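You operate a simulated robot arm through the tools that you are given. There is no shell and no other tool. Be economical: measure what you need, move in short steps, check, and stop when the job is done.

Carry out the task below with a simulated robot arm. There is one attempt and no reset: what you move stays moved.

TASK
Twist the blue cap off on the twist gauge.
Fine: clamp its jar and zero the gauge first; lay the cap in the green tray; the jar stays clamped.

It is judged by the outcome, as a careful person would: the job done as asked, and still so three seconds after it is handed in. It fails if anything else is knocked over, pushed out of place, dropped, spilled or broken.

THE ROBOT
A 6-joint arm with a two-finger parallel gripper, fixed in place. Base frame: the origin is at the foot of the arm, x ahead of it, y to its left, z up; the work surface is at about z = 0. Lengths are in mm, angles in rad, forces in N, time in s.
With the tool pointing down near the work surface it reaches from about 180 to 460 mm from the base axis. Its first joint turns from -1.222 to 1.222 rad. Payload 1.9 kg.
Tool frame: the origin (TCP) lies between the finger pads and is the grasp point; the fingertips stand 23 mm ahead of it; z points along the fingers, y is the line along which they close. The gripper opens to 94 mm. The fingers are 38 mm wide and 10 mm thick; the gripper's body (54 by 96 mm) begins 39 mm behind the TCP.
Orientation is that of the tool frame in the base frame, as a unit quaternion [w, x, y, z]. With the fingers straight down and closing along the base's y, the tool's x points along the base's -x, its y along +y and its z along -z.

THE INTERFACE
- The arm moves only by the tool drive_tool. Its argument "plan" is a list of rows, each a list of 3 entries, a list of its own where there are three numbers: the shift along the tool's x, y, z in mm, then the turn, a rotation vector about the tool's x, y, z in rad, then the finger opening in mm, from 0 to 94. In form: [[[dx, dy, dz], [wx, wy, wz], grip], ...]. A call has 1 to 20 rows; each row shifts and turns the commanded pose from where the row before left it, along the tool's axes as they then stand. A row lasts 0.2 s, in which the tool goes at most 50 mm and 0.15 rad; a call with a longer step from one row to the next is refused whole, and so is a gripper value outside its range. A pose out of reach is approached as far as the arm can. The call stops where the force on the tool passes 90 N (or 10 N more than at its start, if that is more) or the arm is blocked; 0.2 s more then pass. The fingers move at their own pace (about 108 mm/s each) and stop on an object; they squeeze with about 41 N. The grip force told is the motor's: it shows also when the fingers shut on nothing. Time passes only in rows, and 0.2 s behind the last, so rows that do not move let the fingers close. It gives the time, the measured TCP pose, the force on the tool (base axes), the opening and the grip force at its end, in the units of the frame above (readings bear some noise).
- Cameras (640 x 400 px; columns grow to the right, rows downward): "scene" is fixed at [71.2, 320.3, 440.3]; the picture's right is [-0.65, -0.76, 0.00], its down [-0.31, 0.26, -0.91] and it looks along [0.69, -0.59, -0.41] (base axes); focal length 217 px, centre (320, 200). "wrist" rides on the gripper at [-39, 0, -44] in the tool frame; the picture's right is [0.00, -1.00, 0.00], its down [0.97, 0.00, -0.24] and it looks along [0.24, 0.00, 0.97] (tool axes); focal length 218 px, centre (320, 200).
- get_image(camera): a new picture of that camera. No time passes.
- point_at(camera, pixels): for up to 12 pixels [column, row] of the newest picture of that camera ("zoom" is the newest enlarged one), the place [x, y, z] in the base frame of the surface seen there, good to about 3 mm. No time passes.
- close_up(camera, box): a new picture of the part [left, top, right, bottom] of that camera's present view, enlarged. No time passes.
- hand_in(): hands the job in; it is judged then, once.

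Work in short steps. Measure before you move; look again where a grasp or a placing could have gone wrong, and mend it. You have 80 turns and 34 pictures in all, those below and enlarged ones among them. Open the gripper and draw the arm clear of the work before you hand the job in, unless the task says otherwise; then end with one line.

The tools are called after "Emit:" by a JSON object that holds its "op" and its "data". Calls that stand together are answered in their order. drive_tool: Moves the arm, as the interface text tells. Its arguments: {"type":"object","properties":{"plan":{"type":"array","items":{"type":"array"}}},"required":["plan"]} The other tools are called the same way: get_image (camera) takes a picture; point_at (camera, pixels) gives the place of the surface under pixels of a picture; close_up (camera, box) takes an enlarged picture of a part of a camera's view; hand_in () hands the job in.

At the start:

```text
t: 0.0
position: [276.0, 8.9, 407.6]
tcp_rot: [0.001, 0.0, 1.0, 0.0]
contact_force: [0.6, -0.5, 0.4]
gripper_width: 93.7
finger_force: 0.1
```

scene: 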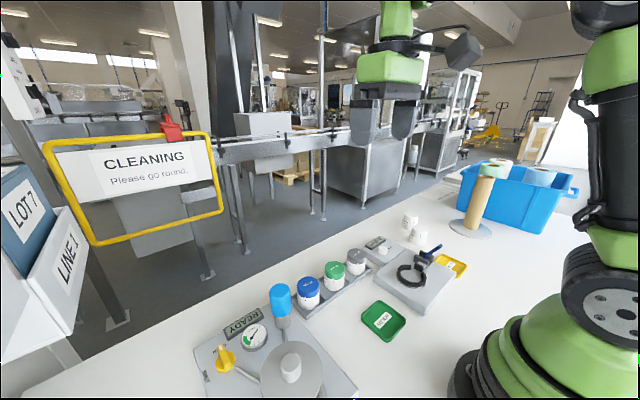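
wrist: 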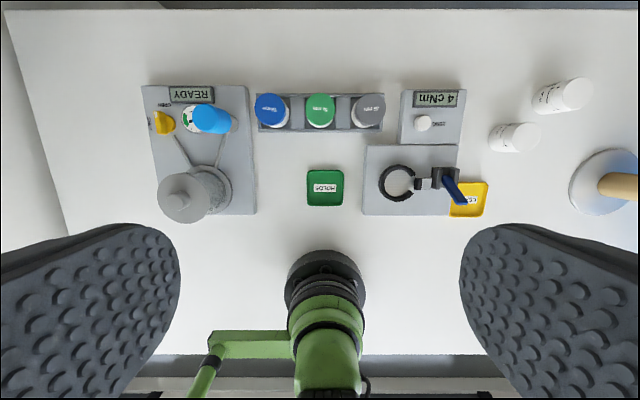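

The wrist view shows the blue-capped jar at (270,108) in a rack, and the twist gauge at about (410,180) with display (435,98) and zero button (423,123). I'll enlarge both to see the details.

Emit:
{"op": "close_up", "data": {"camera": "wrist", "box": [340, 80, 500, 230]}}

Emit:
{"op": "close_up", "data": {"camera": "scene", "box": [280, 200, 480, 350]}}

Emit:
{"op": "point_at", "data": {"camera": "wrist", "pixels": [[270, 106], [320, 106], [370, 106], [397, 183], [423, 122], [455, 190], [440, 180], [325, 187], [412, 200], [467, 205], [375, 160], [265, 127]]}}

```text
2.67 times, centred on (420, 155) of wrist
```

zoom: 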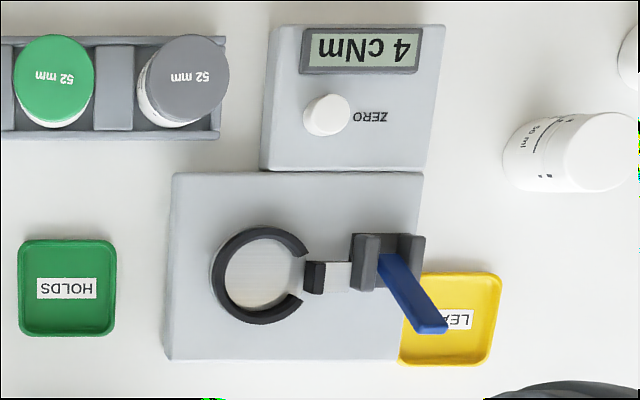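

```text
2.67 times, centred on (380, 275) of scene
```

zoom: 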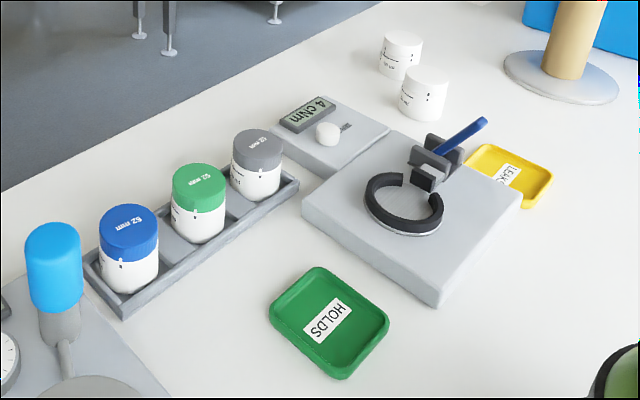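

```text
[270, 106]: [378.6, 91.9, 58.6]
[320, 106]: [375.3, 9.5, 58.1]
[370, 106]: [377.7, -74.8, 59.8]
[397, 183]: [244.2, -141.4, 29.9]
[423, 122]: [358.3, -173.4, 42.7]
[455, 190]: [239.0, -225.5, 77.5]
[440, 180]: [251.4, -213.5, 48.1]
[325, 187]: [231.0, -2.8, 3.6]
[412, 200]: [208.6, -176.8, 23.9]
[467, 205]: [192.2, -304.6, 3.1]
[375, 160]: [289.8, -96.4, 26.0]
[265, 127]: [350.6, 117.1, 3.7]
```

Emit:
{"op": "close_up", "data": {"camera": "scene", "box": [380, 230, 470, 300]}}

Emit:
{"op": "close_up", "data": {"camera": "scene", "box": [260, 240, 380, 330]}}

```text
5.71 times, centred on (425, 265) of scene
```

zoom: 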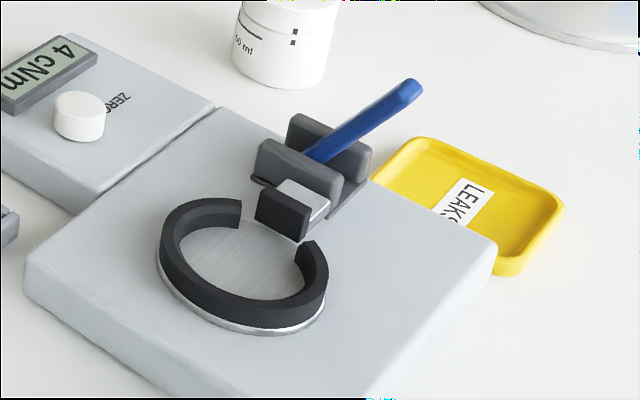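

```text
4.44 times, centred on (320, 285) of scene
```

zoom: 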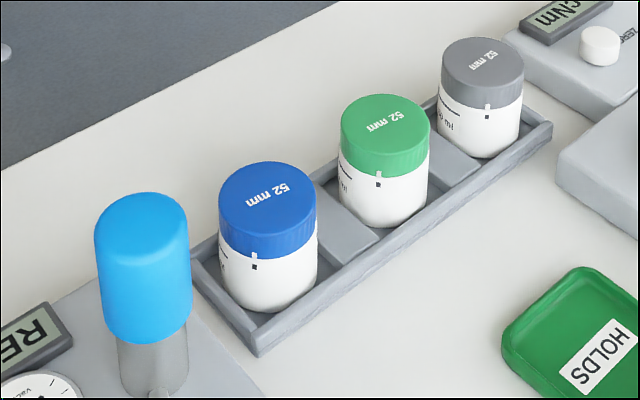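

Emit:
{"op": "close_up", "data": {"camera": "scene", "box": [400, 230, 460, 280]}}

Emit:
{"op": "point_at", "data": {"camera": "wrist", "pixels": [[452, 203], [464, 203], [437, 178], [432, 178], [444, 178], [418, 184], [430, 178], [458, 195], [447, 185]]}}

```text
8.00 times, centred on (430, 255) of scene
```

zoom: 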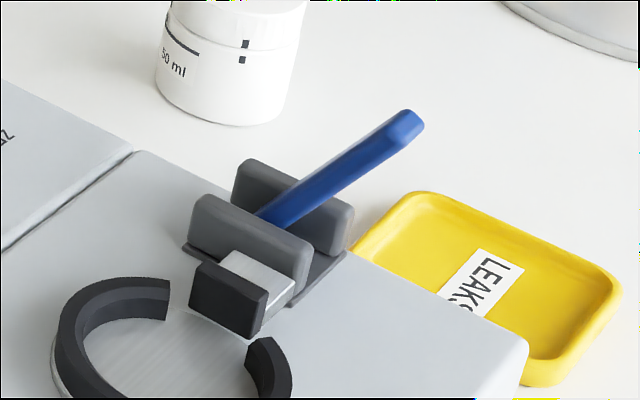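

```text
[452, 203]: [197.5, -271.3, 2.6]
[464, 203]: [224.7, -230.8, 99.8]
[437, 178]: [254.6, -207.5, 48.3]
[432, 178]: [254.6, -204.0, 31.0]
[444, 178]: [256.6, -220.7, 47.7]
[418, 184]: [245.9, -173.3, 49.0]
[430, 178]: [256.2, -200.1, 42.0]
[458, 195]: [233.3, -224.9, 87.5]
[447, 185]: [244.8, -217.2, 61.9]
```

Emit:
{"op": "point_at", "data": {"camera": "zoom", "pixels": [[275, 215], [310, 190], [350, 160], [390, 125], [410, 118], [240, 215], [300, 180], [230, 295], [195, 225], [300, 245], [265, 265], [110, 340]]}}

```text
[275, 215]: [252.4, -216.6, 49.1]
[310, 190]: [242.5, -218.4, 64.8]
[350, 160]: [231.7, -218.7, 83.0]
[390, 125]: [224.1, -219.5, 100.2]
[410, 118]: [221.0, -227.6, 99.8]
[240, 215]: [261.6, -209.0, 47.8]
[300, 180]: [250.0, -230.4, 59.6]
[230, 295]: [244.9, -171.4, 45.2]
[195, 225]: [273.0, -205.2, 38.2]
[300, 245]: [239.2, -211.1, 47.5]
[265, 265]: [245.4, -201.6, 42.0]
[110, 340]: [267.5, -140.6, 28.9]
```

Emit:
{"op": "close_up", "data": {"camera": "scene", "box": [280, 265, 340, 315]}}

Emit:
{"op": "point_at", "data": {"camera": "zoom", "pixels": [[315, 160], [315, 235], [315, 245], [315, 275], [315, 365], [210, 150], [425, 150], [300, 75], [305, 200], [240, 360], [440, 290]]}}

```text
8.00 times, centred on (310, 290) of scene
```

zoom: 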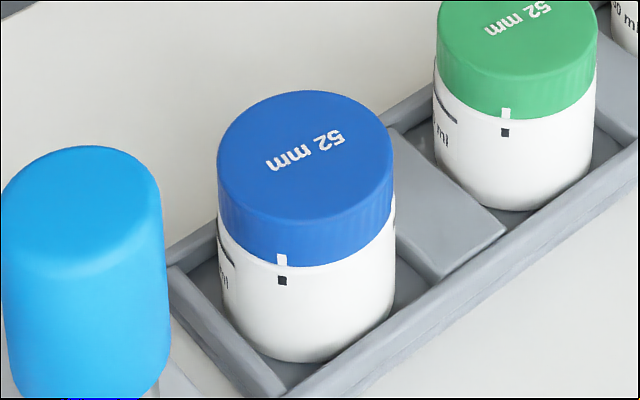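

```text
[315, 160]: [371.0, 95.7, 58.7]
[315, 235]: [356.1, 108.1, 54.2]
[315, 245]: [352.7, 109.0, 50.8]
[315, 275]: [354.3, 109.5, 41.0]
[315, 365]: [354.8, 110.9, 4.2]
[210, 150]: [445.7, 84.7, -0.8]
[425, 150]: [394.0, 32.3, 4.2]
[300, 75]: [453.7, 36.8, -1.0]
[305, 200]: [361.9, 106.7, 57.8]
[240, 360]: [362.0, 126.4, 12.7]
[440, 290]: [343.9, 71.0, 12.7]
```

Emit:
{"op": "point_at", "data": {"camera": "zoom", "pixels": [[224, 150], [383, 160], [295, 97], [313, 208], [340, 105], [260, 200]]}}

Emit:
{"op": "close_up", "data": {"camera": "wrist", "box": [250, 85, 298, 125]}}

```text
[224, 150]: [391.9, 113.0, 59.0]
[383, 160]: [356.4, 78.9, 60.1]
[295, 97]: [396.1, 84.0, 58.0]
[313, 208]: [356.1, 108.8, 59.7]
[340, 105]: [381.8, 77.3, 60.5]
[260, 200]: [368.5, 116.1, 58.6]
```

```text
10.00 times, centred on (274, 105) of wrist
```

zoom: 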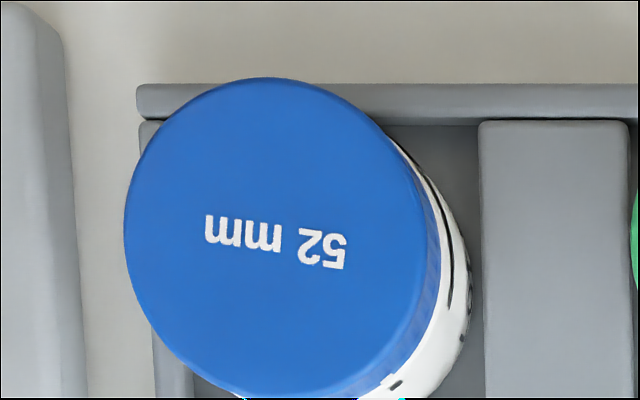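

Emit:
{"op": "point_at", "data": {"camera": "wrist", "pixels": [[210, 118], [225, 118], [232, 122], [190, 97], [228, 108]]}}

Emit:
{"op": "drive_tool", "data": {"plan": [[[-25, 20, 30], [0, 0, 0], 76], [[-25, 20, 40], [0, 0, 0], 76], [[-25, 22, 40], [0, 0, 0], 76], [[-24, 25, 40], [0, 0, 0], 76], [[0, 0, 45], [0, 0, 0], 76], [[0, 0, 45], [0, 0, 0], 76], [[0, 0, 30], [0, 0, 0], 76], [[0, 0, 0], [0, 0, 0], 76]]}}

```text
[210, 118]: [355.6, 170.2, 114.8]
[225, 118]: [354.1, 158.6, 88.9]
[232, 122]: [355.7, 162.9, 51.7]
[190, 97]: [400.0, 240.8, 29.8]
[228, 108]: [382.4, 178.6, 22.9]
```

```text
refused: row 2 steps farther than a row can; nothing moved
```

Row 2 was just over the limit. I'm resending with smaller steps, going to about (375,96,138) above the blue cap; the pale-blue knob's edge is at y≈158, so it stays clear.

Emit:
{"op": "drive_tool", "data": {"plan": [[[-20, 17, 30], [0, 0, 0], 76], [[-20, 17, 35], [0, 0, 0], 76], [[-20, 17, 35], [0, 0, 0], 76], [[-20, 18, 35], [0, 0, 0], 76], [[-19, 18, 35], [0, 0, 0], 76], [[0, 0, 40], [0, 0, 0], 76], [[0, 0, 40], [0, 0, 0], 76], [[0, 0, 20], [0, 0, 0], 76], [[0, 0, 0], [0, 0, 0], 76]]}}

Emit:
{"op": "get_image", "data": {"camera": "wrist"}}

```text
t: 2.0
position: [374.3, 96.0, 138.1]
tcp_rot: [0.0, 0.0, 1.0, 0.0]
contact_force: [-0.2, 0.1, -0.7]
gripper_width: 76.2
finger_force: 0.2
```

```text
24 pictures are left
```

wrist: 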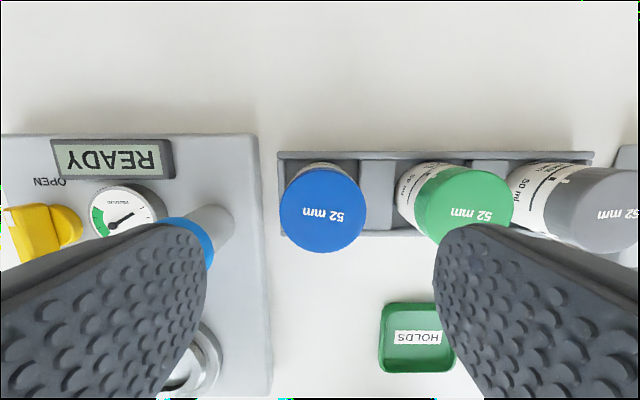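

Blue cap is centred at (323,208), which works out to about (377,95). I descend to TCP z≈55 and close.

Emit:
{"op": "drive_tool", "data": {"plan": [[[-2, -1, 30], [0, 0, 0], 76], [[0, 0, 30], [0, 0, 0], 76], [[0, 0, 23], [0, 0, 0], 76], [[0, 0, 0], [0, 0, 0], 76], [[0, 0, 0], [0, 0, 0], 45], [[0, 0, 0], [0, 0, 0], 45], [[0, 0, 0], [0, 0, 0], 45]]}}

```text
t: 3.6
position: [378.3, 96.2, 54.6]
tcp_rot: [0.0, -0.001, 1.0, 0.0]
contact_force: [0.3, 0.7, 0.3]
gripper_width: 50.6
finger_force: 41.0
```

Grip holds at 50.6 mm. Lifting, then measuring the ring in the scene camera.

Emit:
{"op": "drive_tool", "data": {"plan": [[[0, 0, -20], [0, 0, 0], 45], [[0, 0, -40], [0, 0, 0], 45], [[0, 0, -45], [0, 0, 0], 45], [[0, 0, 0], [0, 0, 0], 45]]}}

Emit:
{"op": "close_up", "data": {"camera": "scene", "box": [380, 240, 452, 300]}}

Emit:
{"op": "get_image", "data": {"camera": "scene"}}

```text
t: 4.6
position: [376.1, 97.4, 160.2]
tcp_rot: [0.0, 0.0, 1.0, 0.0]
contact_force: [-0.2, 0.3, -0.5]
gripper_width: 50.4
finger_force: 41.2
```

```text
6.67 times, centred on (416, 270) of scene
```

zoom: 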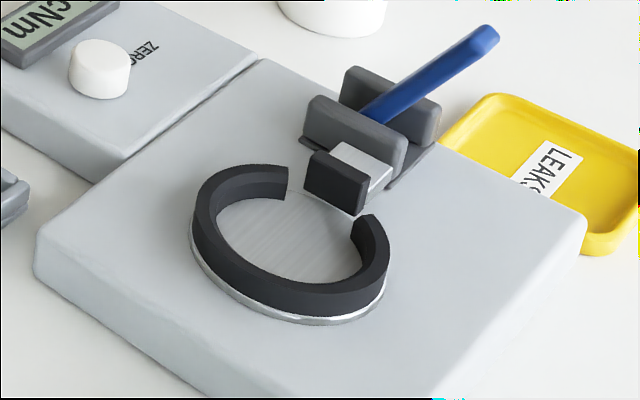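

```text
22 pictures are left
```

scene: 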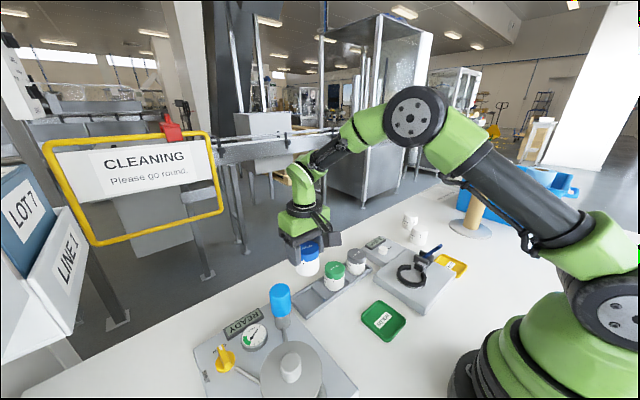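

Emit:
{"op": "point_at", "data": {"camera": "zoom", "pixels": [[205, 210], [222, 262], [250, 286], [290, 297], [330, 296], [372, 268], [380, 250], [365, 222], [280, 178], [240, 176], [290, 230], [337, 185]]}}

```text
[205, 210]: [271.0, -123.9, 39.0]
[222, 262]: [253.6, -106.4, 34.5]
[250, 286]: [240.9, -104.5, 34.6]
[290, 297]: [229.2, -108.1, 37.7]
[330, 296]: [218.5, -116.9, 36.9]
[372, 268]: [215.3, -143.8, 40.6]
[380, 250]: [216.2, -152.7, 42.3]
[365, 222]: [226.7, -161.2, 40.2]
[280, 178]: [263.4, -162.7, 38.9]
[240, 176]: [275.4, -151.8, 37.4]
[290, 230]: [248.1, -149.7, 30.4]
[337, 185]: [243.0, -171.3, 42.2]
```

Ring centre fits at about (245,-137.5), floor z≈30, pad retracted at y≈-171. I carry the jar there at height and check alignment.

Emit:
{"op": "drive_tool", "data": {"plan": [[[20, -36, 0], [0, 0, 0], 45], [[22, -39, 0], [0, 0, 0], 45], [[22, -39, 0], [0, 0, 0], 45], [[22, -39, 0], [0, 0, 0], 45], [[22, -40, 0], [0, 0, 0], 45], [[22, -40, 10], [0, 0, 0], 45], [[0, 0, 20], [0, 0, 0], 45], [[0, 0, 0], [0, 0, 0], 45], [[0, 0, 0], [0, 0, 0], 45]]}}

Emit:
{"op": "close_up", "data": {"camera": "scene", "box": [360, 190, 480, 300]}}

Emit:
{"op": "get_image", "data": {"camera": "wrist"}}

```text
t: 6.6
position: [247.5, -136.0, 128.6]
tcp_rot: [-0.001, 0.0, 1.0, 0.0]
contact_force: [0.0, 1.2, -1.2]
gripper_width: 51.0
finger_force: 40.9
```

```text
3.64 times, centred on (420, 245) of scene
```

zoom: 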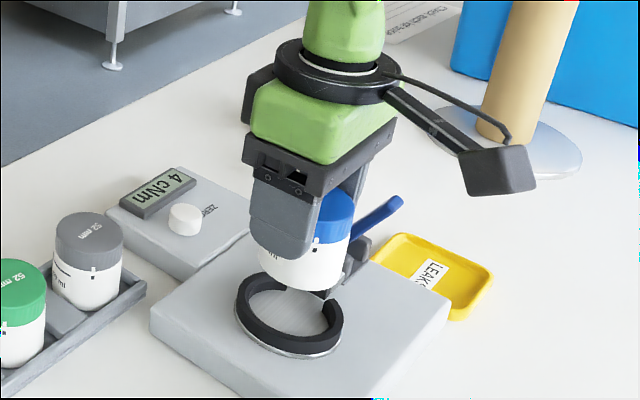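

```text
20 pictures are left
```

wrist: 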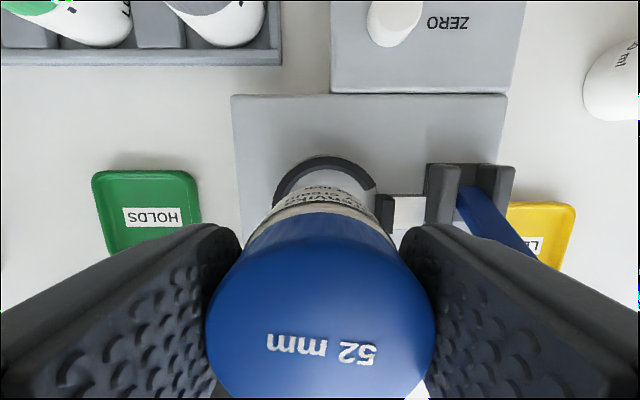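

Emit:
{"op": "point_at", "data": {"camera": "wrist", "pixels": [[322, 160], [300, 163], [345, 162], [279, 185], [370, 182], [320, 177], [320, 205], [280, 205], [367, 215], [384, 212], [320, 290], [405, 30]]}}

Emit:
{"op": "close_up", "data": {"camera": "wrist", "box": [250, 140, 410, 250]}}

```text
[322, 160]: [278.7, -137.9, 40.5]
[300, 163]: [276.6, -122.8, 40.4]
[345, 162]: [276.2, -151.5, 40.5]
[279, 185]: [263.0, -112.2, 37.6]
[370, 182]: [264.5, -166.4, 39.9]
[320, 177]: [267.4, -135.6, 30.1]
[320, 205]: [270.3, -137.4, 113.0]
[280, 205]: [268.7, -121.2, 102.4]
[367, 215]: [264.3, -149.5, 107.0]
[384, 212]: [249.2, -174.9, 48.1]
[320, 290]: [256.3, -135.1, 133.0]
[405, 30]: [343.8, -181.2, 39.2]
```

```text
3.64 times, centred on (330, 195) of wrist
```

zoom: 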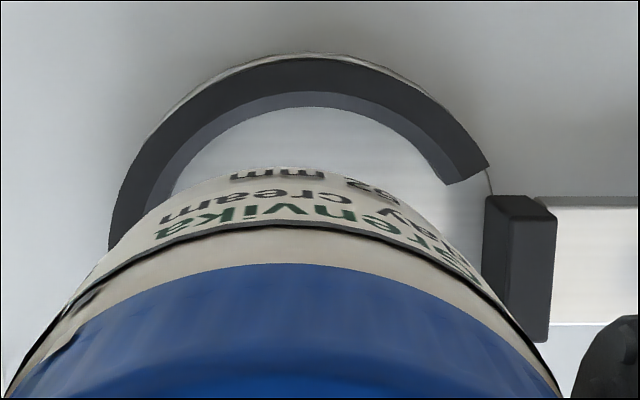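

Jar and ring agree in x within about 1 mm; I shift 1.5 mm to -y and descend slowly, watching the force.

Emit:
{"op": "drive_tool", "data": {"plan": [[[0, -1.5, 0], [0, 0, 0], 45], [[0, 0, 15], [0, 0, 0], 45], [[0, 0, 15], [0, 0, 0], 45], [[0, 0, 10], [0, 0, 0], 45], [[0, 0, 3], [0, 0, 0], 45], [[0, 0, 0], [0, 0, 0], 45]]}}

Emit:
{"op": "close_up", "data": {"camera": "scene", "box": [380, 210, 470, 290]}}

```text
t: 8.0
position: [248.0, -137.6, 87.5]
tcp_rot: [0.002, 0.0, 1.0, -0.001]
contact_force: [8.1, -10.1, 0.2]
gripper_width: 50.7
finger_force: 41.0
```

```text
5.00 times, centred on (425, 250) of scene
```

zoom: 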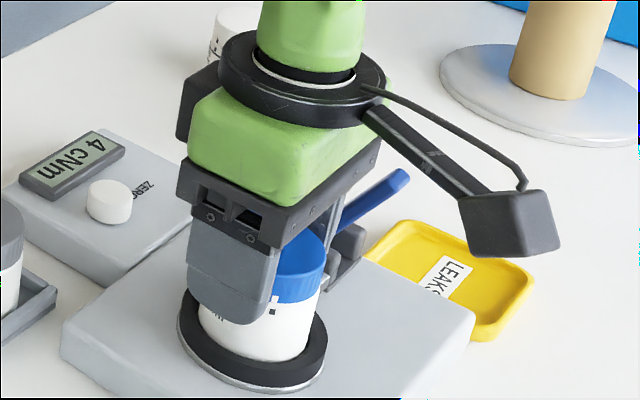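

Side force of (8,-10) N shows the jar touching the ring on its -x/+y side, so I ease 1.5 mm toward +x and -y, then lower.

Emit:
{"op": "drive_tool", "data": {"plan": [[[-1.2, -1.5, 0], [0, 0, 0], 45], [[0, 0, 0], [0, 0, 0], 45]]}}

```text
t: 8.6
position: [248.0, -139.5, 86.6]
tcp_rot: [-0.001, 0.0, 1.0, 0.0]
contact_force: [2.7, -1.7, 0.1]
gripper_width: 50.5
finger_force: 41.0
```

Emit:
{"op": "drive_tool", "data": {"plan": [[[-0.8, -0.3, 0], [0, 0, 0], 45], [[0, 0, 2], [0, 0, 0], 45], [[0, 0, 2], [0, 0, 0], 45], [[0, 0, 1], [0, 0, 0], 45], [[0, 0, 0], [0, 0, 0], 45]]}}

```text
t: 9.8
position: [248.5, -139.3, 81.3]
tcp_rot: [0.0, 0.0, 1.0, 0.0]
contact_force: [0.1, 0.3, -0.2]
gripper_width: 50.6
finger_force: 40.7
```

No side force now at z=81.3; I lower in 0.7 mm steps until contact is felt.

Emit:
{"op": "drive_tool", "data": {"plan": [[[0, 0, 0.7], [0, 0, 0], 45], [[0, 0, 0.7], [0, 0, 0], 45], [[0, 0, 0], [0, 0, 0], 45]]}}

```text
t: 10.6
position: [248.1, -140.4, 80.7]
tcp_rot: [0.0, 0.0, 1.0, 0.0]
contact_force: [0.2, -0.2, -1.9]
gripper_width: 50.6
finger_force: 41.0
```

Emit:
{"op": "drive_tool", "data": {"plan": [[[0, 0, 0.8], [0, 0, 0], 45], [[0, 0, 0.8], [0, 0, 0], 45], [[0, 0, 0], [0, 0, 0], 45]]}}

Emit:
{"op": "close_up", "data": {"camera": "scene", "box": [390, 240, 450, 290]}}

```text
t: 11.4
position: [250.5, -139.6, 79.5]
tcp_rot: [0.001, 0.0, 1.0, 0.0]
contact_force: [-6.8, -0.5, 36.3]
gripper_width: 50.7
finger_force: 41.4
```

```text
8.00 times, centred on (420, 265) of scene
```

zoom: 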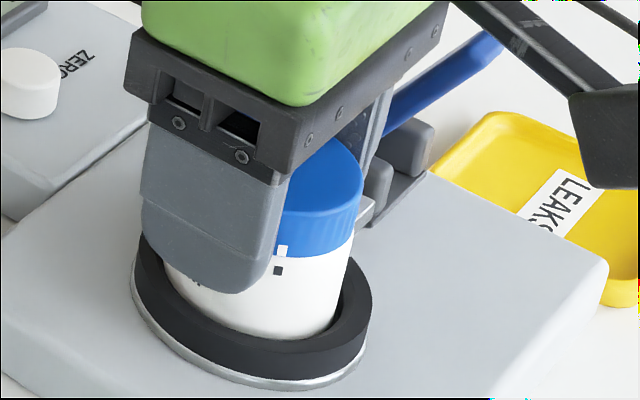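

Contact at z 79.5 (36 N), the jar is seated inside the ring. Relieve, open and rise.

Emit:
{"op": "drive_tool", "data": {"plan": [[[0, 0, -0.9], [0, 0, 0], 45], [[0, 0, 0], [0, 0, 0], 45], [[0, 0, 0], [0, 0, 0], 74], [[0, 0, 0], [0, 0, 0], 74], [[0, 0, -30], [0, 0, 0], 74], [[0, 0, -40], [0, 0, 0], 74], [[0, 0, -40], [0, 0, 0], 74], [[0, 0, 0], [0, 0, 0], 74]]}}

Emit:
{"op": "get_image", "data": {"camera": "wrist"}}

```text
t: 13.2
position: [250.5, -140.1, 188.3]
tcp_rot: [0.0, 0.0, 1.0, 0.0]
contact_force: [0.1, -0.5, -0.3]
gripper_width: 73.9
finger_force: 0.0
```

```text
16 pictures are left
```

wrist: 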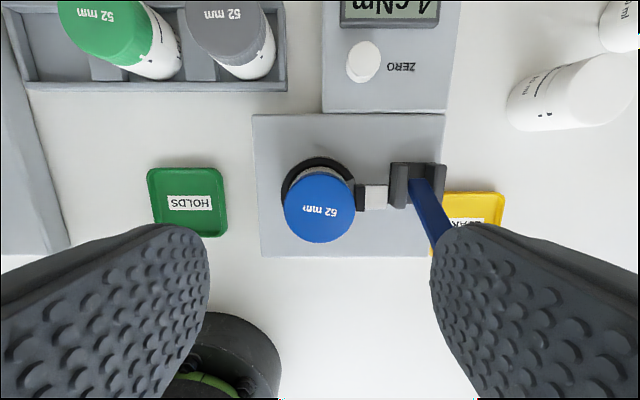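

Jar sits in the ring, pad still retracted (375,197). Next I close the fingers and go above the lever tip (≈(222,-220,102)), to press it gently down and see if that is the clamping direction.

Emit:
{"op": "drive_tool", "data": {"plan": [[[20, -40, 0], [0, 0, 0], 0], [[20, -40, 0], [0, 0, 0], 0], [[0, 0, 25], [0, 0, 0], 0], [[0, 0, 25], [0, 0, 0], 0], [[0, 0, 4], [0, 0, 0], 0], [[0, 0, 4], [0, 0, 0], 0], [[0, 0, 4], [0, 0, 0], 0], [[0, 0, 4], [0, 0, 0], 0], [[0, 0, 0], [0, 0, 0], 0]]}}

Emit:
{"op": "close_up", "data": {"camera": "scene", "box": [380, 210, 480, 290]}}

```text
t: 15.1
position: [208.2, -219.3, 125.3]
tcp_rot: [0.001, 0.001, 1.0, 0.001]
contact_force: [0.0, 4.4, 14.1]
gripper_width: 0.1
finger_force: 41.4
stopped in row 9: the force on the tool passed its limit (the readings are from after the stop); the commanded pose is now the measured one
```

```text
5.00 times, centred on (430, 250) of scene
```

zoom: 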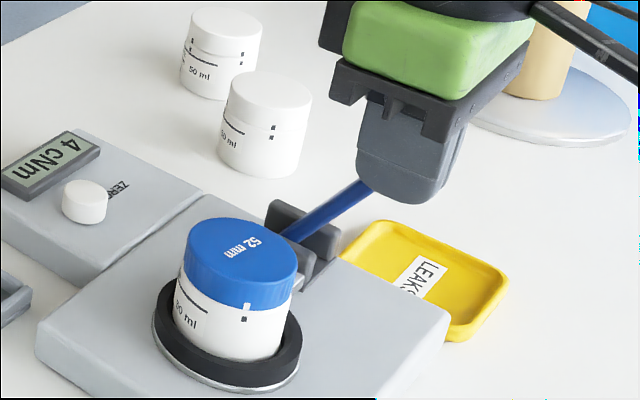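

The lever is blocked downward toward -x, so that's its open stop; it must close by swinging over toward +x. I rise, move to its -x side and push in +x near the top.

Emit:
{"op": "drive_tool", "data": {"plan": [[[0, 0, -20], [0, 0, 0], 0], [[30, 0, 0], [0, 0, 0], 0], [[0, 0, 20], [0, 0, 0], 0], [[0, 0, 20], [0, 0, 0], 0], [[-10, 0, 0], [0, 0, 0], 0], [[-8, 0, 0], [0, 0, 0], 0], [[-8, 0, 0], [0, 0, 0], 0], [[-8, 0, 0], [0, 0, 0], 0], [[0, 0, 0], [0, 0, 0], 0]]}}

Emit:
{"op": "close_up", "data": {"camera": "scene", "box": [380, 210, 480, 290]}}

```text
t: 17.1
position: [212.9, -220.0, 107.9]
tcp_rot: [0.002, 0.001, 1.0, -0.001]
contact_force: [-25.7, 13.6, 72.9]
gripper_width: 0.0
finger_force: 41.1
```

```text
5.00 times, centred on (430, 250) of scene
```

zoom: 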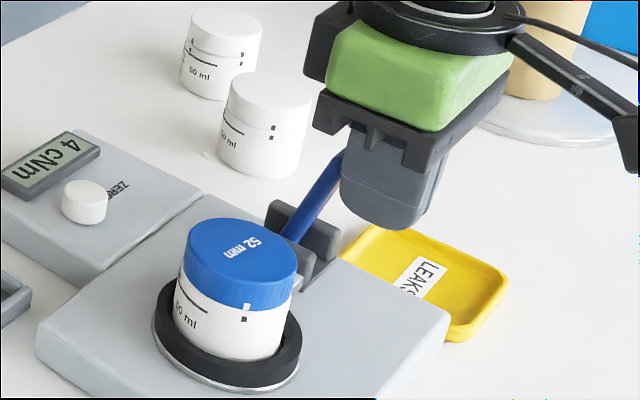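

Emit:
{"op": "point_at", "data": {"camera": "zoom", "pixels": [[300, 225], [315, 205], [330, 180], [340, 160], [290, 205], [320, 240], [300, 280], [275, 205], [360, 200], [375, 215], [400, 225]]}}

Emit:
{"op": "get_image", "data": {"camera": "wrist"}}

```text
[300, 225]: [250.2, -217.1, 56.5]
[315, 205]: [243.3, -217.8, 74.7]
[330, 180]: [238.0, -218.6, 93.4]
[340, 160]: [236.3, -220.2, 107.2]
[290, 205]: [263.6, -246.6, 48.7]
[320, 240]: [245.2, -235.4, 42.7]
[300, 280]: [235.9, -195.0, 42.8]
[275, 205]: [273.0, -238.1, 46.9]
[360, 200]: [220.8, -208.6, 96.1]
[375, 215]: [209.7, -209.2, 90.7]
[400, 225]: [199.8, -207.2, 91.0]
```

```text
13 pictures are left
```

wrist: 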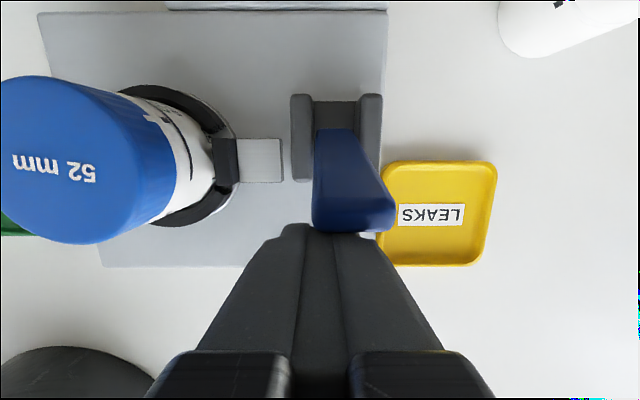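

The lever has swung from 60° to about 75° and the pad has moved toward the jar, so the direction is right. I continue along the arc, lifting a bit to relieve the friction.

Emit:
{"op": "drive_tool", "data": {"plan": [[[0, 0, -3], [0, 0, 0], 0], [[-6, 0, -2], [0, 0, 0], 0], [[-6, 0, -1], [0, 0, 0], 0], [[-6, 0, 0], [0, 0, 0], 0], [[-6, 0, 0], [0, 0, 0], 0], [[0, 0, 0], [0, 0, 0], 0]]}}

```text
t: 18.5
position: [237.4, -218.4, 110.1]
tcp_rot: [0.0, 0.001, 1.0, 0.001]
contact_force: [-0.4, 0.2, 0.0]
gripper_width: 0.3
finger_force: 41.0
```

Emit:
{"op": "get_image", "data": {"camera": "wrist"}}

Emit:
{"op": "point_at", "data": {"camera": "wrist", "pixels": [[225, 160], [350, 150], [350, 180], [350, 210], [350, 225], [340, 130]]}}

```text
12 pictures are left
```

wrist: 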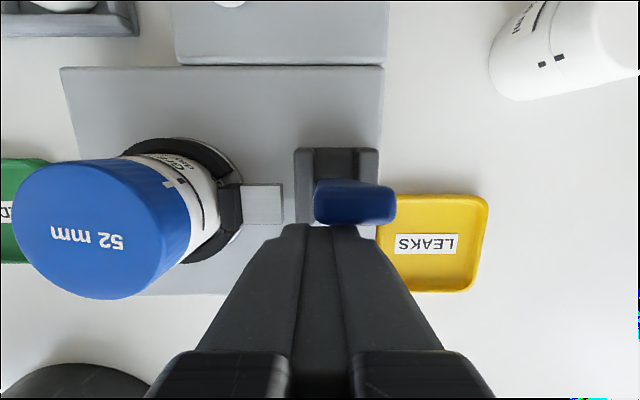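

```text
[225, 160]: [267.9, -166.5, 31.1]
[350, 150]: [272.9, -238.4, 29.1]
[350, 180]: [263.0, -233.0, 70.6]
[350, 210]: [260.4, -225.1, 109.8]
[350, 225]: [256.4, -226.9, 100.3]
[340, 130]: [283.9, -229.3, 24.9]
```

Emit:
{"op": "drive_tool", "data": {"plan": [[[-6, 0, 0], [0, 0, 0], 0], [[-6, 0, 0], [0, 0, 0], 0], [[-6, 0, 2], [0, 0, 0], 0], [[-6, 0, 2], [0, 0, 0], 0], [[0, 0, 0], [0, 0, 0], 0]]}}

Emit:
{"op": "close_up", "data": {"camera": "scene", "box": [370, 210, 470, 290]}}

```text
t: 19.7
position: [258.1, -218.5, 107.7]
tcp_rot: [-0.003, 0.003, 1.0, 0.003]
contact_force: [-65.0, 6.8, 61.9]
gripper_width: 0.1
finger_force: 41.1
```

```text
5.00 times, centred on (420, 250) of scene
```

zoom: 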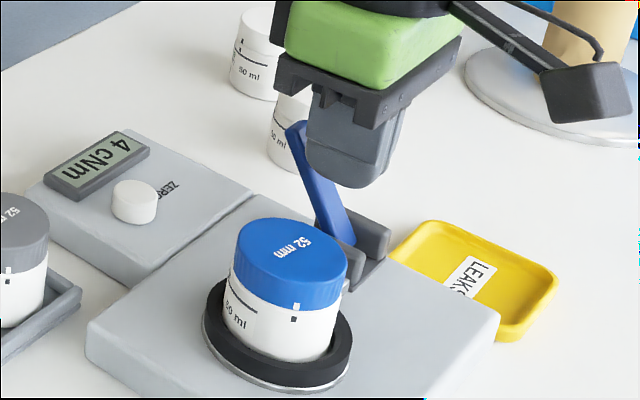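

Emit:
{"op": "point_at", "data": {"camera": "zoom", "pixels": [[295, 135], [305, 155], [318, 185], [330, 215], [340, 235], [345, 265], [330, 282]]}}

Emit:
{"op": "drive_tool", "data": {"plan": [[[10, 0, 0], [0, 0, 0], 0], [[20, 0, -5], [0, 0, 0], 0], [[0, 0, 0], [0, 0, 0], 0]]}}

Emit:
{"op": "close_up", "data": {"camera": "scene", "box": [370, 210, 470, 290]}}

```text
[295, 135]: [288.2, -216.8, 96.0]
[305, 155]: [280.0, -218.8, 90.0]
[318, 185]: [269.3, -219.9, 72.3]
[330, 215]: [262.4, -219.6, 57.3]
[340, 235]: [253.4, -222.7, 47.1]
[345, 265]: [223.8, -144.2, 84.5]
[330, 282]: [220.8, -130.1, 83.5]
```

```text
t: 20.5
position: [230.5, -219.7, 113.2]
tcp_rot: [0.001, 0.0, 1.0, -0.001]
contact_force: [0.5, -0.5, 0.3]
gripper_width: 0.1
finger_force: 40.9
```

```text
5.00 times, centred on (420, 250) of scene
```

zoom: 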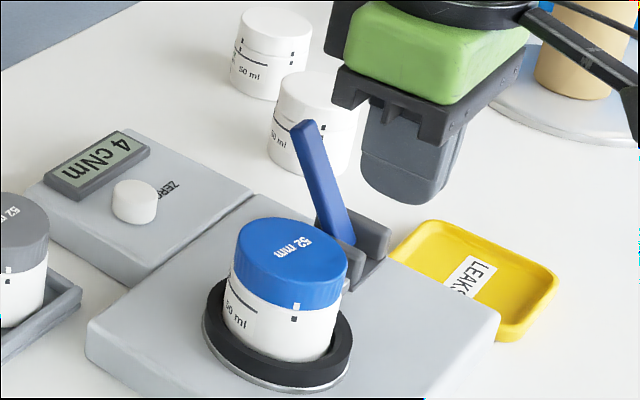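

The lever stays at about 120°, mirror of its start. One check press from above on its tip (≈(288,-219,101)) to be sure it's at the end stop.

Emit:
{"op": "drive_tool", "data": {"plan": [[[0, 0, -35], [0, 0, 0], 0], [[-35, 0, 0], [0, 0, 0], 0], [[-32, 0, 0], [0, 0, 0], 0], [[0, 0, 15], [0, 0, 0], 0], [[0, 0, 5], [0, 0, 0], 0], [[0, 0, 3], [0, 0, 0], 0], [[0, 0, 2], [0, 0, 0], 0], [[0, 0, 2], [0, 0, 0], 0], [[0, 0, 0], [0, 0, 0], 0]]}}

```text
t: 22.4
position: [300.6, -221.8, 126.4]
tcp_rot: [0.005, 0.002, 1.0, -0.002]
contact_force: [-12.2, 3.5, 26.1]
gripper_width: 0.1
finger_force: 40.9
stopped in row 9: the force on the tool passed its limit (the readings are from after the stop); the commanded pose is now the measured one
```

Firm stop, the lever is fully over. Now rise and go to the ZERO knob at about (358,-173,43), checking position from above first.

Emit:
{"op": "drive_tool", "data": {"plan": [[[0, 0, -20], [0, 0, 0], 0], [[-29, 24, 0], [0, 0, 0], 0], [[-29, 24, 0], [0, 0, 0], 0], [[0, 0, 30], [0, 0, 0], 0], [[0, 0, 0], [0, 0, 0], 0]]}}

Emit:
{"op": "get_image", "data": {"camera": "wrist"}}

```text
t: 23.6
position: [358.0, -172.4, 115.2]
tcp_rot: [0.005, 0.001, 1.0, -0.003]
contact_force: [-0.7, -0.1, 0.9]
gripper_width: 0.0
finger_force: 41.1
```

```text
9 pictures are left
```

wrist: 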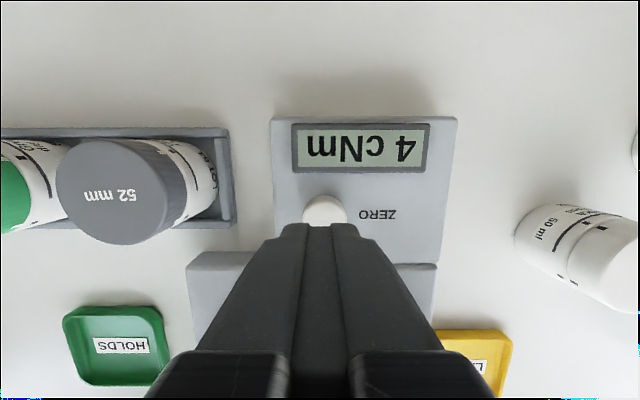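

Emit:
{"op": "point_at", "data": {"camera": "wrist", "pixels": [[325, 208], [310, 208], [340, 208], [325, 200]]}}

Emit:
{"op": "drive_tool", "data": {"plan": [[[0, 0, 25], [0, 0, 0], 0], [[0, 0, 15], [0, 0, 0], 0], [[0, 0, 4], [0, 0, 0], 0], [[0, 0, 2], [0, 0, 0], 0], [[0, 0, 2], [0, 0, 0], 0], [[0, 0, 0], [0, 0, 0], 0]]}}

```text
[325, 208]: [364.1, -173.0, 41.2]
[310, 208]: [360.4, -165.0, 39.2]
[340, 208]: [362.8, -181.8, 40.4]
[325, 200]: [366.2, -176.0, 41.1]
```

```text
t: 25.0
position: [358.0, -171.3, 66.3]
tcp_rot: [0.005, 0.001, 1.0, -0.002]
contact_force: [-0.8, -0.8, -0.2]
gripper_width: 0.1
finger_force: 41.3
```

Emit:
{"op": "drive_tool", "data": {"plan": [[[0, -1, 1], [0, 0, 0], 0], [[0, 0, 1], [0, 0, 0], 0], [[0, 0, 1], [0, 0, 0], 0], [[0, 0, 0], [0, 0, 0], 0]]}}

```text
t: 26.0
position: [357.6, -172.7, 63.8]
tcp_rot: [0.004, 0.0, 1.0, -0.001]
contact_force: [0.2, -0.5, 1.0]
gripper_width: 0.0
finger_force: 40.8
```

Emit:
{"op": "drive_tool", "data": {"plan": [[[0, 0, 1], [0, 0, 0], 0], [[0, 0, 1], [0, 0, 0], 0], [[0, 0, 0], [0, 0, 0], 0]]}}

```text
t: 26.8
position: [358.2, -173.3, 62.2]
tcp_rot: [0.004, 0.001, 1.0, -0.002]
contact_force: [-0.8, 1.0, 1.4]
gripper_width: 0.0
finger_force: 40.8
```

Emit:
{"op": "drive_tool", "data": {"plan": [[[0, 0, 1], [0, 0, 0], 0], [[0, 0, 1], [0, 0, 0], 0], [[0, 0, 0.5], [0, 0, 0], 0], [[0, 0, 0], [0, 0, 0], 0]]}}

Emit:
{"op": "close_up", "data": {"camera": "scene", "box": [340, 215, 430, 285]}}

```text
t: 27.8
position: [358.6, -173.5, 59.4]
tcp_rot: [0.004, 0.001, 1.0, -0.002]
contact_force: [0.3, 2.2, 5.2]
gripper_width: 0.2
finger_force: 40.9
```

```text
5.71 times, centred on (385, 250) of scene
```

zoom: 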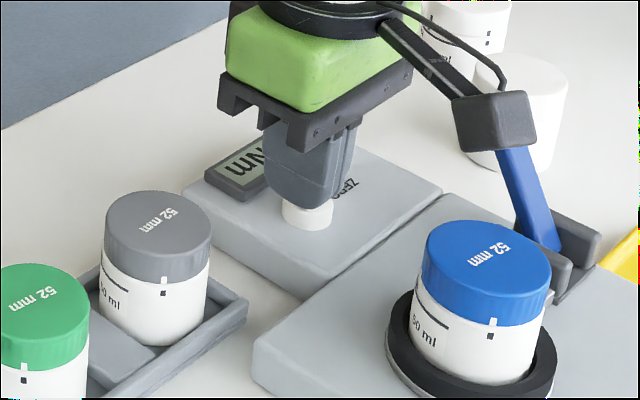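

Finger is on the knob with about 5 N; press a little deeper, then lift and read the display.

Emit:
{"op": "drive_tool", "data": {"plan": [[[0, 0, 1], [0, 0, 0], 0], [[0, 0, 1], [0, 0, 0], 0], [[0, 0, 0], [0, 0, 0], 0]]}}

```text
t: 28.6
position: [357.6, -172.5, 58.8]
tcp_rot: [0.005, 0.001, 1.0, -0.001]
contact_force: [2.0, 0.3, 11.9]
gripper_width: 0.1
finger_force: 41.2
```

Emit:
{"op": "drive_tool", "data": {"plan": [[[0, 0, -15], [0, 0, 0], 0], [[0, 0, -40], [0, 0, 0], 0], [[0, 0, -40], [0, 0, 0], 0], [[0, 0, 0], [0, 0, 0], 0]]}}

Emit:
{"op": "get_image", "data": {"camera": "wrist"}}

```text
t: 29.6
position: [358.0, -174.2, 153.7]
tcp_rot: [0.005, 0.0, 1.0, -0.002]
contact_force: [-0.2, -0.3, -0.6]
gripper_width: 0.1
finger_force: 41.2
```

```text
7 pictures are left
```

wrist: 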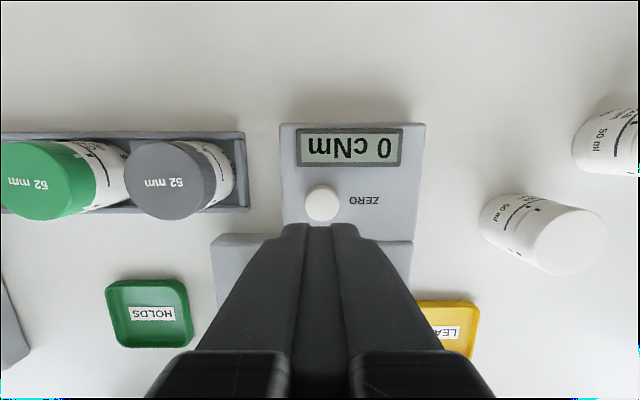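

Display reads 0 cNm. Measuring the clamped jar's cap centre from the last scene enlargement.

Emit:
{"op": "point_at", "data": {"camera": "zoom", "pixels": [[433, 258], [546, 268], [487, 225], [487, 295], [450, 236], [527, 288], [527, 236], [450, 285], [570, 275], [555, 240], [510, 170]]}}

```text
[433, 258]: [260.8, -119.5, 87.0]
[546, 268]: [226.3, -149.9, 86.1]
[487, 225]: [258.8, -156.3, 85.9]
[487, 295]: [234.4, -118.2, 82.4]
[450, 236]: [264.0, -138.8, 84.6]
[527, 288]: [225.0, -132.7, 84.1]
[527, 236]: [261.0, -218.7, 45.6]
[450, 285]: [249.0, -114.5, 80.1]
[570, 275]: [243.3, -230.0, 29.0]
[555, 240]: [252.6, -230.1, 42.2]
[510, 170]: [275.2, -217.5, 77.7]
```

Emit:
{"op": "point_at", "data": {"camera": "zoom", "pixels": [[495, 120], [460, 110], [530, 105], [500, 145], [490, 95], [420, 60], [310, 130]]}}

Emit:
{"op": "drive_tool", "data": {"plan": [[[35, 15, 0], [0, 0, 0], 0], [[40, 12, 0], [0, 0, 0], 72], [[38, 11, 0], [0, 0, 0], 72], [[0, 0, 0], [0, 0, 0], 72], [[0, 0, 0], [0, 0, 0], 72]]}}

Emit:
{"op": "get_image", "data": {"camera": "wrist"}}

```text
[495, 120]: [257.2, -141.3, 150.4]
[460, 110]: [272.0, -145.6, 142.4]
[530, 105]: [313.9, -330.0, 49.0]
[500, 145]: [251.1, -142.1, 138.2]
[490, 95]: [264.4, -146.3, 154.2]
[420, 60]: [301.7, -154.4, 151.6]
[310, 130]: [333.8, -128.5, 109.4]
```

```text
t: 30.8
position: [242.9, -134.1, 150.0]
tcp_rot: [0.004, 0.001, 1.0, -0.002]
contact_force: [0.1, -0.8, -0.5]
gripper_width: 71.9
finger_force: 0.2
```

```text
6 pictures are left
```

wrist: 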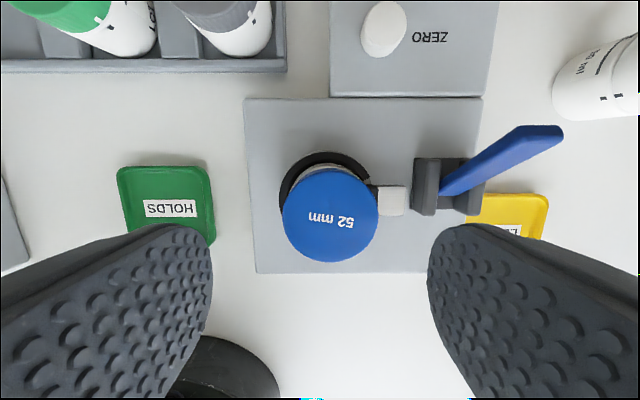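

The cap centre comes out at about (246.5,-138). I centre over it and pre-turn the wrist +1.5 rad (clockwise seen from above) to gain unscrewing range.

Emit:
{"op": "drive_tool", "data": {"plan": [[[-3.6, -3.5, 0], [0, 0, 0], 76], [[0, 0, 0], [0, 0, 0.15], 76], [[0, 0, 0], [0, 0, 0.15], 76], [[0, 0, 0], [0, 0, 0.15], 76], [[0, 0, 0], [0, 0, 0.15], 76], [[0, 0, 0], [0, 0, 0.15], 76], [[0, 0, 0], [0, 0, 0.15], 76], [[0, 0, 0], [0, 0, 0.15], 76], [[0, 0, 0], [0, 0, 0.15], 76], [[0, 0, 0], [0, 0, 0.15], 76], [[0, 0, 0], [0, 0, 0.15], 76], [[0, 0, 0], [0, 0, 0], 76]]}}

```text
t: 33.4
position: [248.5, -137.5, 151.5]
tcp_rot: [0.004, 0.683, 0.73, 0.002]
contact_force: [0.9, -0.1, 0.1]
gripper_width: 76.0
finger_force: 0.0
```

Emit:
{"op": "drive_tool", "data": {"plan": [[[0, 0, 25], [0, 0, 0], 76], [[0, 0, 25], [0, 0, 0], 76], [[0, 0, 10.5], [0, 0, 0], 76], [[0, 0, 0], [0, 0, 0], 76], [[0, 0, 0], [0, 0, 0], 45], [[0, 0, 0], [0, 0, 0], 45], [[0, 0, 0], [0, 0, 0], 45]]}}

```text
t: 35.0
position: [249.1, -136.5, 90.0]
tcp_rot: [0.003, 0.682, 0.731, 0.002]
contact_force: [-23.7, -5.5, 4.4]
gripper_width: 56.1
finger_force: 12.1
```

The -x finger met the cap first, so I shift 2.7 mm to base -x (tool -y) to centre the grip.

Emit:
{"op": "drive_tool", "data": {"plan": [[[0, -2.7, 0], [0, 0, 0], 45], [[0, 0, 0], [0, 0, 0], 45], [[0, 0, 0], [0, 0, 0], 45]]}}

```text
t: 35.8
position: [247.1, -136.8, 91.0]
tcp_rot: [0.004, 0.682, 0.731, 0.003]
contact_force: [-15.2, 1.0, 0.2]
gripper_width: 52.2
finger_force: 8.1
```

Emit:
{"op": "drive_tool", "data": {"plan": [[[0, -1, 0], [0, 0, 0], 45], [[0, 0, 0], [0, 0, 0], 45], [[0, 0, 0], [0, 0, 0], 45]]}}

```text
t: 36.6
position: [247.0, -138.6, 91.7]
tcp_rot: [0.004, 0.682, 0.731, 0.002]
contact_force: [-12.3, -3.6, -2.7]
gripper_width: 49.2
finger_force: 40.9
```

Gripped at 49.2 mm/41 N. Small trim, then begin unscrewing (negative tool z = counter-clockwise from above).

Emit:
{"op": "drive_tool", "data": {"plan": [[[0, -0.8, 0], [0, 0, 0], 45], [[0, 0, 0], [0, 0, -0.1], 45], [[0, 0, 0], [0, 0, -0.1], 45], [[0, 0, 0], [0, 0, -0.1], 45], [[0, 0, 0], [0, 0, 0], 45]]}}

Emit:
{"op": "get_image", "data": {"camera": "scene"}}

```text
t: 37.8
position: [245.7, -139.2, 90.8]
tcp_rot: [0.005, 0.563, 0.826, 0.002]
contact_force: [0.1, 13.8, 14.1]
gripper_width: 49.4
finger_force: 40.9
```

```text
5 pictures are left
```

scene: 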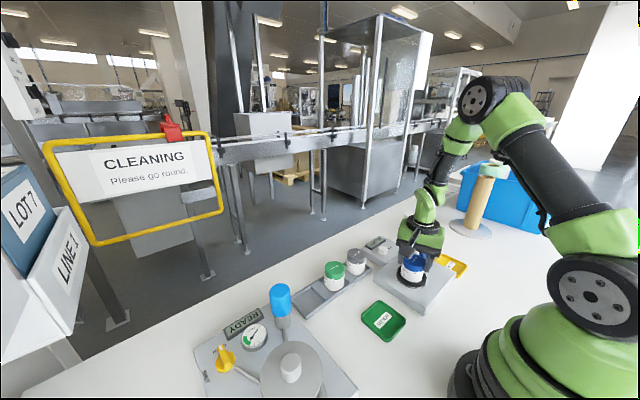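

Turning proceeds freely; the cap pushes up 14 N (rising). I continue with a slight rise per step.

Emit:
{"op": "drive_tool", "data": {"plan": [[[0, 0, -0.3], [0, 0, -0.12], 45], [[0, 0, -0.1], [0, 0, -0.12], 45], [[0, 0, -0.1], [0, 0, -0.12], 45], [[0, 0, -0.1], [0, 0, -0.12], 45], [[0, 0, -0.1], [0, 0, -0.12], 45], [[0, 0, -0.1], [0, 0, -0.12], 45], [[0, 0, -0.1], [0, 0, -0.12], 45], [[0, 0, -0.1], [0, 0, -0.12], 45], [[0, 0, 0], [0, 0, 0], 45]]}}

```text
t: 39.8
position: [244.5, -139.1, 92.0]
tcp_rot: [0.005, 0.121, 0.993, -0.002]
contact_force: [-23.0, -48.1, 0.0]
gripper_width: 49.4
finger_force: 41.5
```

Side force of (-23,-48) N says the axis lies slightly more -x/-y; I trim the centre.

Emit:
{"op": "drive_tool", "data": {"plan": [[[0.8, -2.5, 0], [0, 0, 0], 45], [[0, 0, 0], [0, 0, 0], 45]]}}

```text
t: 40.4
position: [243.8, -139.4, 90.9]
tcp_rot: [0.005, 0.119, 0.993, 0.0]
contact_force: [1.0, -11.1, -0.2]
gripper_width: 49.3
finger_force: 41.4
```

Emit:
{"op": "drive_tool", "data": {"plan": [[[0, -0.7, -0.1], [0, 0, -0.12], 45], [[0, 0, -0.1], [0, 0, -0.12], 45], [[0, 0, -0.1], [0, 0, -0.12], 45], [[0, 0, -0.1], [0, 0, -0.12], 45], [[0, 0, -0.1], [0, 0, -0.12], 45], [[0, 0, -0.1], [0, 0, -0.12], 45], [[0, 0, -0.1], [0, 0, -0.12], 45], [[0, 0, -0.1], [0, 0, -0.12], 45], [[0, 0, 0], [0, 0, 0], 45]]}}

```text
t: 42.4
position: [243.5, -142.8, 92.9]
tcp_rot: [0.005, -0.353, 0.936, -0.005]
contact_force: [28.0, 15.2, -1.5]
gripper_width: 49.1
finger_force: 41.2
```

Emit:
{"op": "drive_tool", "data": {"plan": [[[-2.7, -0.7, 0], [0, 0, 0], 45], [[0, 0, 0], [0, 0, 0], 45]]}}

```text
t: 43.0
position: [242.7, -141.7, 92.0]
tcp_rot: [0.003, -0.351, 0.936, -0.002]
contact_force: [-13.4, -34.5, -0.7]
gripper_width: 49.1
finger_force: 40.7
```

Emit:
{"op": "drive_tool", "data": {"plan": [[[1.3, -0.2, 0], [0, 0, 0], 45], [[0, 0, -0.1], [0, 0, -0.12], 45], [[0, 0, -0.1], [0, 0, -0.12], 45], [[0, 0, -0.1], [0, 0, -0.12], 45], [[0, 0, -0.1], [0, 0, -0.12], 45], [[0, 0, -0.1], [0, 0, -0.12], 45], [[0, 0, -0.1], [0, 0, -0.12], 45], [[0, 0, 0], [0, 0, 0], 45]]}}

```text
t: 44.8
position: [245.4, -142.0, 92.6]
tcp_rot: [0.004, -0.66, 0.751, -0.006]
contact_force: [7.4, -35.3, 0.4]
gripper_width: 49.1
finger_force: 41.2
```

Total turn about 2.9 rad with fz≈0. Let me look at whether the cap has risen.

Emit:
{"op": "close_up", "data": {"camera": "scene", "box": [370, 220, 450, 290]}}

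```text
5.71 times, centred on (410, 255) of scene
```

zoom: 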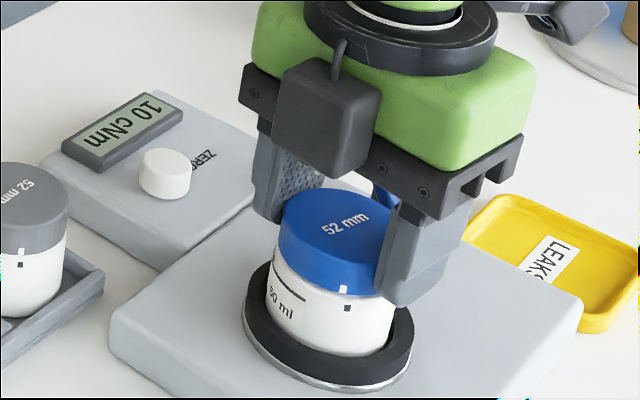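

The cap's text has turned about 166° while the jar's label stayed, so it is unscrewing and the clamp holds. I check the cap top height.

Emit:
{"op": "point_at", "data": {"camera": "zoom", "pixels": [[340, 215], [320, 250], [360, 260], [343, 290], [347, 308], [320, 230], [285, 245], [330, 190]]}}

```text
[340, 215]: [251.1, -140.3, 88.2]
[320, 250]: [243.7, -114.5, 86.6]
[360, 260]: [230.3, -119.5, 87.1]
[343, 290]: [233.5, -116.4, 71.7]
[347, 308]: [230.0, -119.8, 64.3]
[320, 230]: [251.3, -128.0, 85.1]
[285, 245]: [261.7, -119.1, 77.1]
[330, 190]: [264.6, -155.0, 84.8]
```

Emit:
{"op": "drive_tool", "data": {"plan": [[[1.2, 0, 0], [0, 0, 0], 45], [[0, 0, -0.1], [0, 0, -0.12], 45], [[0, 0, -0.1], [0, 0, -0.12], 45], [[0, 0, -0.1], [0, 0, -0.12], 45], [[0, 0, -0.1], [0, 0, -0.12], 45], [[0, 0, -0.1], [0, 0, -0.12], 45], [[0, 0, -0.1], [0, 0, -0.12], 45], [[0, 0, 0], [0, 0, 0], 45]]}}

```text
t: 46.6
position: [245.3, -142.0, 94.0]
tcp_rot: [-0.002, 0.883, -0.469, 0.008]
contact_force: [49.4, 26.8, -0.7]
gripper_width: 49.4
finger_force: 41.3
```

Side force again; trim, and test lifting by 2 mm to see whether the threads are free.

Emit:
{"op": "drive_tool", "data": {"plan": [[[0.3, -1.8, 0], [0, 0, 0], 45], [[0, 0, -1], [0, 0, 0], 45], [[0, 0, -1], [0, 0, 0], 45], [[0, 0, 0], [0, 0, 0], 45]]}}

```text
t: 47.6
position: [246.7, -141.2, 95.7]
tcp_rot: [-0.001, 0.883, -0.47, 0.006]
contact_force: [27.6, -4.9, -30.2]
gripper_width: 49.4
finger_force: 41.0
```

Fz −30 N: still threaded. Ease back down and keep unscrewing.

Emit:
{"op": "drive_tool", "data": {"plan": [[[0, -1, 1.5], [0, 0, 0], 45], [[0, 0, -0.1], [0, 0, -0.12], 45], [[0, 0, -0.1], [0, 0, -0.12], 45], [[0, 0, -0.1], [0, 0, -0.12], 45], [[0, 0, -0.1], [0, 0, -0.12], 45], [[0, 0, -0.1], [0, 0, -0.12], 45], [[0, 0, 0], [0, 0, 0], 45]]}}

```text
t: 48.7
position: [244.4, -128.5, 90.0]
tcp_rot: [0.012, 0.955, -0.295, 0.01]
contact_force: [-27.9, -43.8, 22.3]
gripper_width: 68.4
finger_force: 26.4
out of reach, approached as far as the arm can: row 4, 5
stopped in row 5: the force on the tool passed its limit (the readings are from after the stop); the commanded pose is now the measured one
```

The wrist hit its limit and the tool drifted, prying the fingers to 68 mm. I open, rise and look.

Emit:
{"op": "drive_tool", "data": {"plan": [[[0, 0, 0], [0, 0, 0], 84], [[0, 0, 0], [0, 0, 0], 84], [[0, 0, -20], [0, 0, 0], 84], [[0, 0, -35], [0, 0, 0], 84], [[0, 0, 0], [0, 0, 0.1], 84], [[0, 0, 0], [0, 0, 0.15], 84], [[0, 0, 0], [0, 0, 0.15], 84]]}}

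Emit:
{"op": "close_up", "data": {"camera": "scene", "box": [360, 220, 460, 300]}}

```text
t: 50.3
position: [246.5, -113.8, 139.1]
tcp_rot: [0.009, 0.88, -0.475, 0.011]
contact_force: [0.6, 0.9, -0.2]
gripper_width: 83.9
finger_force: 0.1
out of reach, approached as far as the arm can: row 4
```

```text
5.00 times, centred on (410, 260) of scene
```

zoom: 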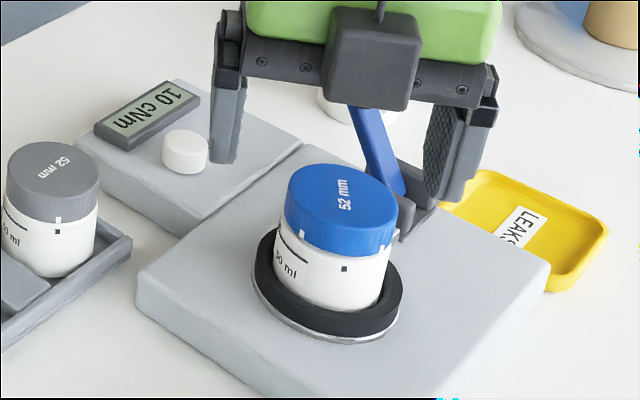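

Emit:
{"op": "point_at", "data": {"camera": "zoom", "pixels": [[292, 195], [393, 212], [340, 168], [345, 235], [308, 176], [380, 228], [380, 180], [305, 222], [345, 200], [335, 248], [330, 300]]}}

Emit:
{"op": "drive_tool", "data": {"plan": [[[0, 0, -10], [0.005, -0.028, 0], 84], [[0, 0, 0], [0, 0, 0.15], 84], [[0, 0, 0], [0, 0, 0.15], 84], [[0, 0, 0], [0, 0, 0.15], 84], [[0, 0, 0], [0, 0, 0.15], 84], [[0, 0, 0], [0, 0, 0.15], 84], [[0, 0, 0], [0, 0, 0.15], 84], [[0, 0, 0], [0, 0, 0.15], 84], [[0, 0, 0], [0, 0, 0.15], 84], [[0, 0, 0], [0, 0, 0.15], 84], [[0, 0, 0], [0, 0, 0.15], 84], [[0, 0, 0], [0, 0, 0.15], 84], [[0, 0, 0], [0, 0, 0.15], 84], [[0, 0, 0], [0, 0, 0.15], 84], [[0, 0, 0], [0, 0, 0.15], 84], [[0, 0, 0], [0, 0, 0], 84]]}}

```text
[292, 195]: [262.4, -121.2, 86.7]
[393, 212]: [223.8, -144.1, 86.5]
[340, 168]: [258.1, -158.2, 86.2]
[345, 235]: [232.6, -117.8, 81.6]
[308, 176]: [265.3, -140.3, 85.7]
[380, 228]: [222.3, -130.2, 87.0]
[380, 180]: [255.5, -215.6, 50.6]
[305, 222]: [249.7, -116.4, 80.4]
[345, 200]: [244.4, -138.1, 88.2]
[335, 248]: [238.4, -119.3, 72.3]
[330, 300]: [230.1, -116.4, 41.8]
```

```text
t: 53.7
position: [244.9, -114.1, 147.4]
tcp_rot: [0.0, -0.024, 1.0, 0.0]
contact_force: [-0.8, -0.8, -0.3]
gripper_width: 84.3
finger_force: 0.2
```

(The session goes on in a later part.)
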